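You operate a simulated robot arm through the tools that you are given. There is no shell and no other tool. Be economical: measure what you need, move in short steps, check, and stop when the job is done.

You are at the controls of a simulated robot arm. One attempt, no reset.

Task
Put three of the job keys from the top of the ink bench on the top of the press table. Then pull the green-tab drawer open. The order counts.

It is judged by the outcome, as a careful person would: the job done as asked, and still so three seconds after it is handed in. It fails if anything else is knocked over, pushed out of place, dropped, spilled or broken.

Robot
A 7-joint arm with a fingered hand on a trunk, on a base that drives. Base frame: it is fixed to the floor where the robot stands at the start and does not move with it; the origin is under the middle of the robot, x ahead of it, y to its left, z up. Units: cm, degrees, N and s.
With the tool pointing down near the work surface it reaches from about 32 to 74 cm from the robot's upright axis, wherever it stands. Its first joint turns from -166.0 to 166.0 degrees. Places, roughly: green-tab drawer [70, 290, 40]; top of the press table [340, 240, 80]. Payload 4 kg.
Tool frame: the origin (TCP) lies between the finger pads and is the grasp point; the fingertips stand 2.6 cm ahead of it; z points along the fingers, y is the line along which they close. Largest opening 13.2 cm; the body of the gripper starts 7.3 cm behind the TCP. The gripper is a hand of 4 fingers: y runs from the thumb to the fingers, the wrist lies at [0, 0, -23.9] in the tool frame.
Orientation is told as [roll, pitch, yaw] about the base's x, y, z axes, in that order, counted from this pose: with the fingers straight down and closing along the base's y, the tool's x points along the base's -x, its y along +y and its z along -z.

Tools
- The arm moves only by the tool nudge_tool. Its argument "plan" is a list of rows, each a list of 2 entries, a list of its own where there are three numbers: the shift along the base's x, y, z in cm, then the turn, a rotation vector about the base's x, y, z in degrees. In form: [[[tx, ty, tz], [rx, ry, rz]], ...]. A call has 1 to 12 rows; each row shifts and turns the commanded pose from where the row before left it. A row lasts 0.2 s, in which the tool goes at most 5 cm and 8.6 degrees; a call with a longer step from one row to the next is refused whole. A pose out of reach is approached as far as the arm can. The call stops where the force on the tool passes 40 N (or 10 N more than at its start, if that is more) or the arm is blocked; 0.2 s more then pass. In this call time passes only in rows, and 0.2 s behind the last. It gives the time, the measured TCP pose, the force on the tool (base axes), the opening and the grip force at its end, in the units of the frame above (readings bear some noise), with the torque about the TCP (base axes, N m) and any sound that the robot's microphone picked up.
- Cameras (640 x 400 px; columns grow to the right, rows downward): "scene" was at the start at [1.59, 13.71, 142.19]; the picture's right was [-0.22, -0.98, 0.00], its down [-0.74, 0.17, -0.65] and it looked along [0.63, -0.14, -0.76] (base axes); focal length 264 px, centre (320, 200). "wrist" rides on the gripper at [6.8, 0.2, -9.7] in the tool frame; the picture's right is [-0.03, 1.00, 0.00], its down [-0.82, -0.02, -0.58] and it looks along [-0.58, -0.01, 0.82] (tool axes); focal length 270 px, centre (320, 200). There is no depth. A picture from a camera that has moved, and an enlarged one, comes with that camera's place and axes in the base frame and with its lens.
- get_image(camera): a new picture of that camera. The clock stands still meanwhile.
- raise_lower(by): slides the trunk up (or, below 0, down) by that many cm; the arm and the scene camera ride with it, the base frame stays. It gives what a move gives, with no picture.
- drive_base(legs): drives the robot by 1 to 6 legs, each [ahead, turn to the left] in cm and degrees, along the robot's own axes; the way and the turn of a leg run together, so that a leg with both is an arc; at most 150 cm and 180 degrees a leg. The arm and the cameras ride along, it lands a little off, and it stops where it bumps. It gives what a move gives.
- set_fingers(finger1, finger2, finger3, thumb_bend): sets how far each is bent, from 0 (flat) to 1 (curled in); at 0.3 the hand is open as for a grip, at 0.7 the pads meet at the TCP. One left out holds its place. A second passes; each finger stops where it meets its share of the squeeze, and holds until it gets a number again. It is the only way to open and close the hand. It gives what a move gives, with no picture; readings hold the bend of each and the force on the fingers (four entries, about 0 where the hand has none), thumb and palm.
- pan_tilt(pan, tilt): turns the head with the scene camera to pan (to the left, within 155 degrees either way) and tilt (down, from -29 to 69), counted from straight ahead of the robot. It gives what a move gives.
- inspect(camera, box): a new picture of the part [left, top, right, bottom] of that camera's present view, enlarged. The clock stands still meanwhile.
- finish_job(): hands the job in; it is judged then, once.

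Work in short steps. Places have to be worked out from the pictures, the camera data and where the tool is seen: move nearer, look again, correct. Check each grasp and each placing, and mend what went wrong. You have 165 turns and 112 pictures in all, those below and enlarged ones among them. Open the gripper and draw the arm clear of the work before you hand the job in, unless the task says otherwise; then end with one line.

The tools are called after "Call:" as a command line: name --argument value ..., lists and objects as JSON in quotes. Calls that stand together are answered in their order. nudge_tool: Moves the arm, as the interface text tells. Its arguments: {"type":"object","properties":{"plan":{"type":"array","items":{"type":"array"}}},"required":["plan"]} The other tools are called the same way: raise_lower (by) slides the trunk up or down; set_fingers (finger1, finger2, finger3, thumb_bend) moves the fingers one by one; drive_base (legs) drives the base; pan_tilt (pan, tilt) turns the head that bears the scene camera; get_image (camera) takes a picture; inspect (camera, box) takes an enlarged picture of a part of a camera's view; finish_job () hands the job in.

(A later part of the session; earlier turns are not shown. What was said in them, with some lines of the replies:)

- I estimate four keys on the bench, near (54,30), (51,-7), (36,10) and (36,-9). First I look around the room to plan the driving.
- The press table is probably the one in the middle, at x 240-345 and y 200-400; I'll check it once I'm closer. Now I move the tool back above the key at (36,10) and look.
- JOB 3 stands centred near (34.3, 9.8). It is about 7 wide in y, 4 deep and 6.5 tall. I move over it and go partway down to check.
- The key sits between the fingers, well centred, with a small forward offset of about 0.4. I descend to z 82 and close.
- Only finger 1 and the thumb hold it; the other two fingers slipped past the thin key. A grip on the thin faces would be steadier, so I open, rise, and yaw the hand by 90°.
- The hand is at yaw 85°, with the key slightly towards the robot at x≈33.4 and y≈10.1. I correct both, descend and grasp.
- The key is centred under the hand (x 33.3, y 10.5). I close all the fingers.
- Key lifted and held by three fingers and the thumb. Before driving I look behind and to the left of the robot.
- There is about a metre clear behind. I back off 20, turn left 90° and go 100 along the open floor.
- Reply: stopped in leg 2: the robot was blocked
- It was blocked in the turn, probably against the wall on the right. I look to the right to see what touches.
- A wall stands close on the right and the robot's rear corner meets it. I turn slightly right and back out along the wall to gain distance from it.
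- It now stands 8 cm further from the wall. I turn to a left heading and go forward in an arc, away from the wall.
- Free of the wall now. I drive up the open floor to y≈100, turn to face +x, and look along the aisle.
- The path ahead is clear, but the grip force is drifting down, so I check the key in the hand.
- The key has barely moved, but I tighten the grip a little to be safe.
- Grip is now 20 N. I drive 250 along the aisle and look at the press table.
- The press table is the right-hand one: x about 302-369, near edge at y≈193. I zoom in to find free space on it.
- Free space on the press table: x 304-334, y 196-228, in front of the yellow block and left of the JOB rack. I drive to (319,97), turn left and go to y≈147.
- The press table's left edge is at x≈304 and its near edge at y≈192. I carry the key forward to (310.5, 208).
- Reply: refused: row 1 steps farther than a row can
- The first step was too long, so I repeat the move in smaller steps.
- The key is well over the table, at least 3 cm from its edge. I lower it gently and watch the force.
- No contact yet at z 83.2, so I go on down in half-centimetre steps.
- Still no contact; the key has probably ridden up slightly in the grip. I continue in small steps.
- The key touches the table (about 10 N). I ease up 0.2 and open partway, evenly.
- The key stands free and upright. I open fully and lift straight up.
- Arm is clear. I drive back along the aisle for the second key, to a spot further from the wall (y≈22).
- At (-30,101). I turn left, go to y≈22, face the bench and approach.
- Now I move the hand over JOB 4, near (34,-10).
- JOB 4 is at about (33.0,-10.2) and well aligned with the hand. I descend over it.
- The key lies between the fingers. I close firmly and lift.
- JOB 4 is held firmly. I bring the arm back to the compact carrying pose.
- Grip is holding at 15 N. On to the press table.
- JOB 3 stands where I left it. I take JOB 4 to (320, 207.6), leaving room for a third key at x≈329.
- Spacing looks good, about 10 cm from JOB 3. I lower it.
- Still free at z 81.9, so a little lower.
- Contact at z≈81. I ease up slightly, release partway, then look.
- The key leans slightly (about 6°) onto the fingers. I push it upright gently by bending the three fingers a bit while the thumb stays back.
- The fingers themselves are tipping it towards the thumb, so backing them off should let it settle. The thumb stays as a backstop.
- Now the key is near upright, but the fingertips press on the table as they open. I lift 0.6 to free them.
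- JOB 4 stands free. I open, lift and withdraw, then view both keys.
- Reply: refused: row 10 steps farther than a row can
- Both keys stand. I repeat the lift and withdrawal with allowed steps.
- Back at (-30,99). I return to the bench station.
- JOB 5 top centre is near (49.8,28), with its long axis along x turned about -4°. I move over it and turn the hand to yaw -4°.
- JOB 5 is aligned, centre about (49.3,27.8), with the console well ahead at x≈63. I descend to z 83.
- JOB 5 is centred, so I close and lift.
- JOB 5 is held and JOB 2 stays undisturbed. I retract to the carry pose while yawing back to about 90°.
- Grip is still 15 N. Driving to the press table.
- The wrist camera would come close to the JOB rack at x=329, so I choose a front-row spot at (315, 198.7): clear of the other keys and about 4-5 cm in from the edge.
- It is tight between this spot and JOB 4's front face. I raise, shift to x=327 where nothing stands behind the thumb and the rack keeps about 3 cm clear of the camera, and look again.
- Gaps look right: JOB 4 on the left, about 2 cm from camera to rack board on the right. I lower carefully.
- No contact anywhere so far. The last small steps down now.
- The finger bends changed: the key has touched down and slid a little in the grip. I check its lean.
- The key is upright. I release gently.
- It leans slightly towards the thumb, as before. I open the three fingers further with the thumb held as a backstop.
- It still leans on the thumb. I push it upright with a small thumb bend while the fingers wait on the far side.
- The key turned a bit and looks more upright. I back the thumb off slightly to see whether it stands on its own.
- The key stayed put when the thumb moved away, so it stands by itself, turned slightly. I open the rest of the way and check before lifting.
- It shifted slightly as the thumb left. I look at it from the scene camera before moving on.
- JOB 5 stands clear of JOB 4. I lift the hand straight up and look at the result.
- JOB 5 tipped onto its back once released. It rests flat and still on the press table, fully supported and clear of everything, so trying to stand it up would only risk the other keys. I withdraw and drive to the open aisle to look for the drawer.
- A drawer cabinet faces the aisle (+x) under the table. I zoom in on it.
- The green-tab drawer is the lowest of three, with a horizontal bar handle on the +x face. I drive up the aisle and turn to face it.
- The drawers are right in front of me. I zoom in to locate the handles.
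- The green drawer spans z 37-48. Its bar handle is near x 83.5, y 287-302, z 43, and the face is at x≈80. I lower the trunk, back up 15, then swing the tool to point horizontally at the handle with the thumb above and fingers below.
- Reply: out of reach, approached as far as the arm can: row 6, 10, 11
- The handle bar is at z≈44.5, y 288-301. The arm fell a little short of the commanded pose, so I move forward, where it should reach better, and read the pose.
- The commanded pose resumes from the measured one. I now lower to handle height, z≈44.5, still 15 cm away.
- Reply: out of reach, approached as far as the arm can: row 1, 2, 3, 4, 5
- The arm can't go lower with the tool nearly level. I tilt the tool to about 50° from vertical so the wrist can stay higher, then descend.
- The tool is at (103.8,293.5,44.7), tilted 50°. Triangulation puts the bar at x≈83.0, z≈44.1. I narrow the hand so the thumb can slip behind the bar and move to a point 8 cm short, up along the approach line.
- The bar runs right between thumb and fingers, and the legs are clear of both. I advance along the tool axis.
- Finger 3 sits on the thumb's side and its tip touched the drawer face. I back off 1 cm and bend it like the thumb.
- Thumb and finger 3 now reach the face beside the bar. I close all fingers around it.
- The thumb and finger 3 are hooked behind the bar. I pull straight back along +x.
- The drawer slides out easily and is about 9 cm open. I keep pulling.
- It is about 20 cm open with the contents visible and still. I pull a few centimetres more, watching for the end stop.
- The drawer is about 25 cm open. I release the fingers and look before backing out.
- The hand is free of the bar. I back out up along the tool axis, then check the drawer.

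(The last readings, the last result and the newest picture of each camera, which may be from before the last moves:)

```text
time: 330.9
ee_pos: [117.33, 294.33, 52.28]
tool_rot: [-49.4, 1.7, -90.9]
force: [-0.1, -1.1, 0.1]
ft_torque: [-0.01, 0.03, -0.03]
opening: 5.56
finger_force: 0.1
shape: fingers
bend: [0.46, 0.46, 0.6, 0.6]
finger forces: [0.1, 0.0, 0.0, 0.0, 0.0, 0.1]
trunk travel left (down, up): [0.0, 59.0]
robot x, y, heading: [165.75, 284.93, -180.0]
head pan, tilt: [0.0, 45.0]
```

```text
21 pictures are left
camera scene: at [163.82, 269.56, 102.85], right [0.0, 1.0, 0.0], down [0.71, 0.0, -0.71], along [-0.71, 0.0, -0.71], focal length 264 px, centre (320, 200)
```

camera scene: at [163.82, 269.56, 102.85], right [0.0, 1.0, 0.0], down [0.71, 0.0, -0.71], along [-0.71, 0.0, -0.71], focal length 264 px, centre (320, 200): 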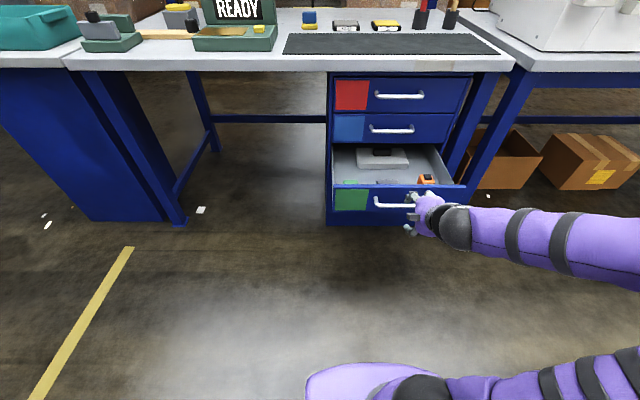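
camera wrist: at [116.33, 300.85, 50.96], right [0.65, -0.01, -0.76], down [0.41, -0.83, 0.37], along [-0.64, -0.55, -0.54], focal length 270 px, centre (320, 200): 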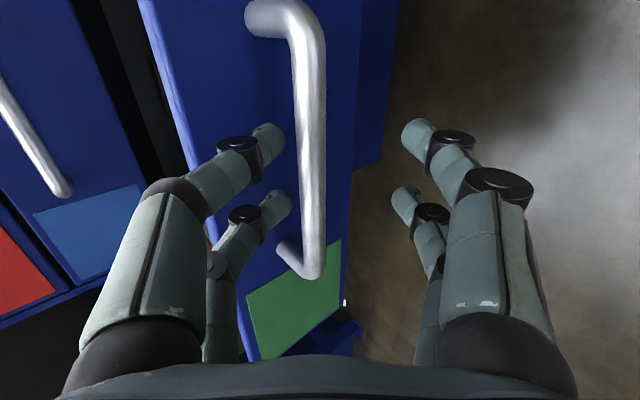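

The drawer stays open. I back the robot 20 cm, open the hand, and take a last look at the drawer and the press table.

Call:
drive_base --legs '[[-20, 0]]'

Call:
set_fingers --finger1 0.3 --finger2 0.3 --finger3 0.3 --thumb_bend 0.3

Call:
raise_lower --by 40

Call:
get_image --camera "scene"

Call:
pan_tilt --pan 155 --tilt 20

Call:
get_image --camera "scene"

```text
time: 332.5
ee_pos: [137.21, 294.45, 52.25]
tool_rot: [-49.4, 1.7, -91.0]
force: [0.5, 0.1, -0.6]
ft_torque: [0.01, -0.04, 0.01]
opening: 5.52
finger_force: 0.1
shape: fingers
bend: [0.46, 0.46, 0.6, 0.6]
finger forces: [0.1, 0.1, 0.0, 0.0, 0.0, 0.0]
trunk travel left (down, up): [0.0, 59.0]
robot x, y, heading: [185.81, 284.41, -179.7]
head pan, tilt: [0.0, 45.0]
```

```text
time: 333.5
ee_pos: [137.22, 294.46, 52.34]
tool_rot: [-49.4, 1.7, -91.0]
force: [-0.2, -0.6, -0.8]
ft_torque: [0.0, -0.01, 0.01]
opening: 13.25
finger_force: 0.0
shape: fingers
bend: [0.3, 0.3, 0.3, 0.3]
finger forces: [0.0, 0.0, 0.0, 0.0, 0.1, 0.1]
trunk travel left (down, up): [0.0, 59.0]
robot x, y, heading: [185.68, 284.77, -179.9]
head pan, tilt: [0.0, 45.0]
```

```text
time: 337.3
ee_pos: [137.22, 294.39, 92.34]
tool_rot: [-49.4, 1.7, -91.0]
force: [-0.1, 0.5, -0.1]
ft_torque: [-0.01, 0.05, 0.03]
opening: 13.24
finger_force: 0.0
shape: fingers
bend: [0.3, 0.3, 0.3, 0.3]
finger forces: [0.1, 0.1, 0.1, 0.1, 0.0, 0.0]
trunk travel left (down, up): [-40.0, 19.0]
robot x, y, heading: [185.77, 284.89, -179.7]
head pan, tilt: [0.0, 45.0]
```

```text
20 pictures are left
camera scene: at [183.75, 269.58, 142.85], right [0.0, 1.0, 0.0], down [0.71, 0.0, -0.71], along [-0.71, 0.0, -0.71], focal length 264 px, centre (320, 200)
```

scene: 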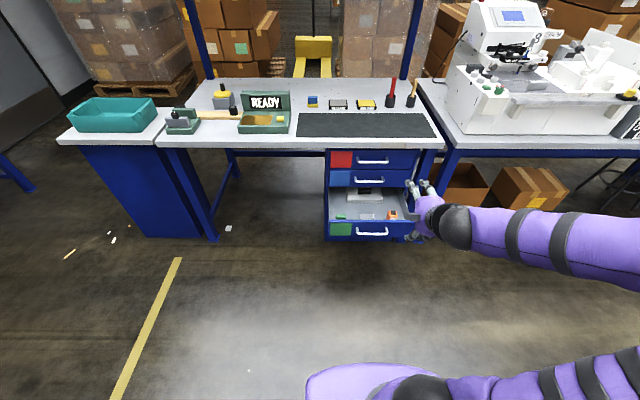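

```text
time: 339.7
ee_pos: [137.23, 294.5, 92.36]
tool_rot: [-49.4, 1.7, -91.0]
force: [-0.3, -0.2, 0.2]
ft_torque: [-0.01, 0.0, 0.0]
opening: 13.21
finger_force: 0.0
shape: fingers
bend: [0.3, 0.3, 0.3, 0.3]
finger forces: [0.0, 0.0, 0.0, 0.0, 0.0, 0.0]
trunk travel left (down, up): [-40.0, 19.0]
robot x, y, heading: [185.9, 284.43, -179.8]
head pan, tilt: [154.7, 20.0]
```

```text
19 pictures are left
camera scene: at [200.31, 265.63, 146.72], right [-0.43, -0.9, 0.0], down [-0.31, 0.15, -0.94], along [0.85, -0.4, -0.34], focal length 264 px, centre (320, 200)
```

scene: 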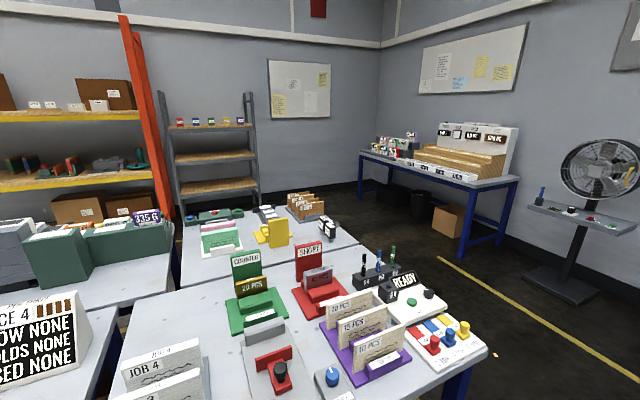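

The drawer is open, the keys are on the press table and the arm is clear, so I hand the job in.

Call:
finish_job

```text
The job is handed in.
```

I put JOB 3, JOB 4 and JOB 5 on top of the press table first, then pulled the green-tab drawer about 25 cm open. JOB 3 and JOB 4 stand upright, but JOB 5 tipped over when I released it and lies flat about 1 cm from the front edge; I left it there, and it was hidden in my last view of the table.
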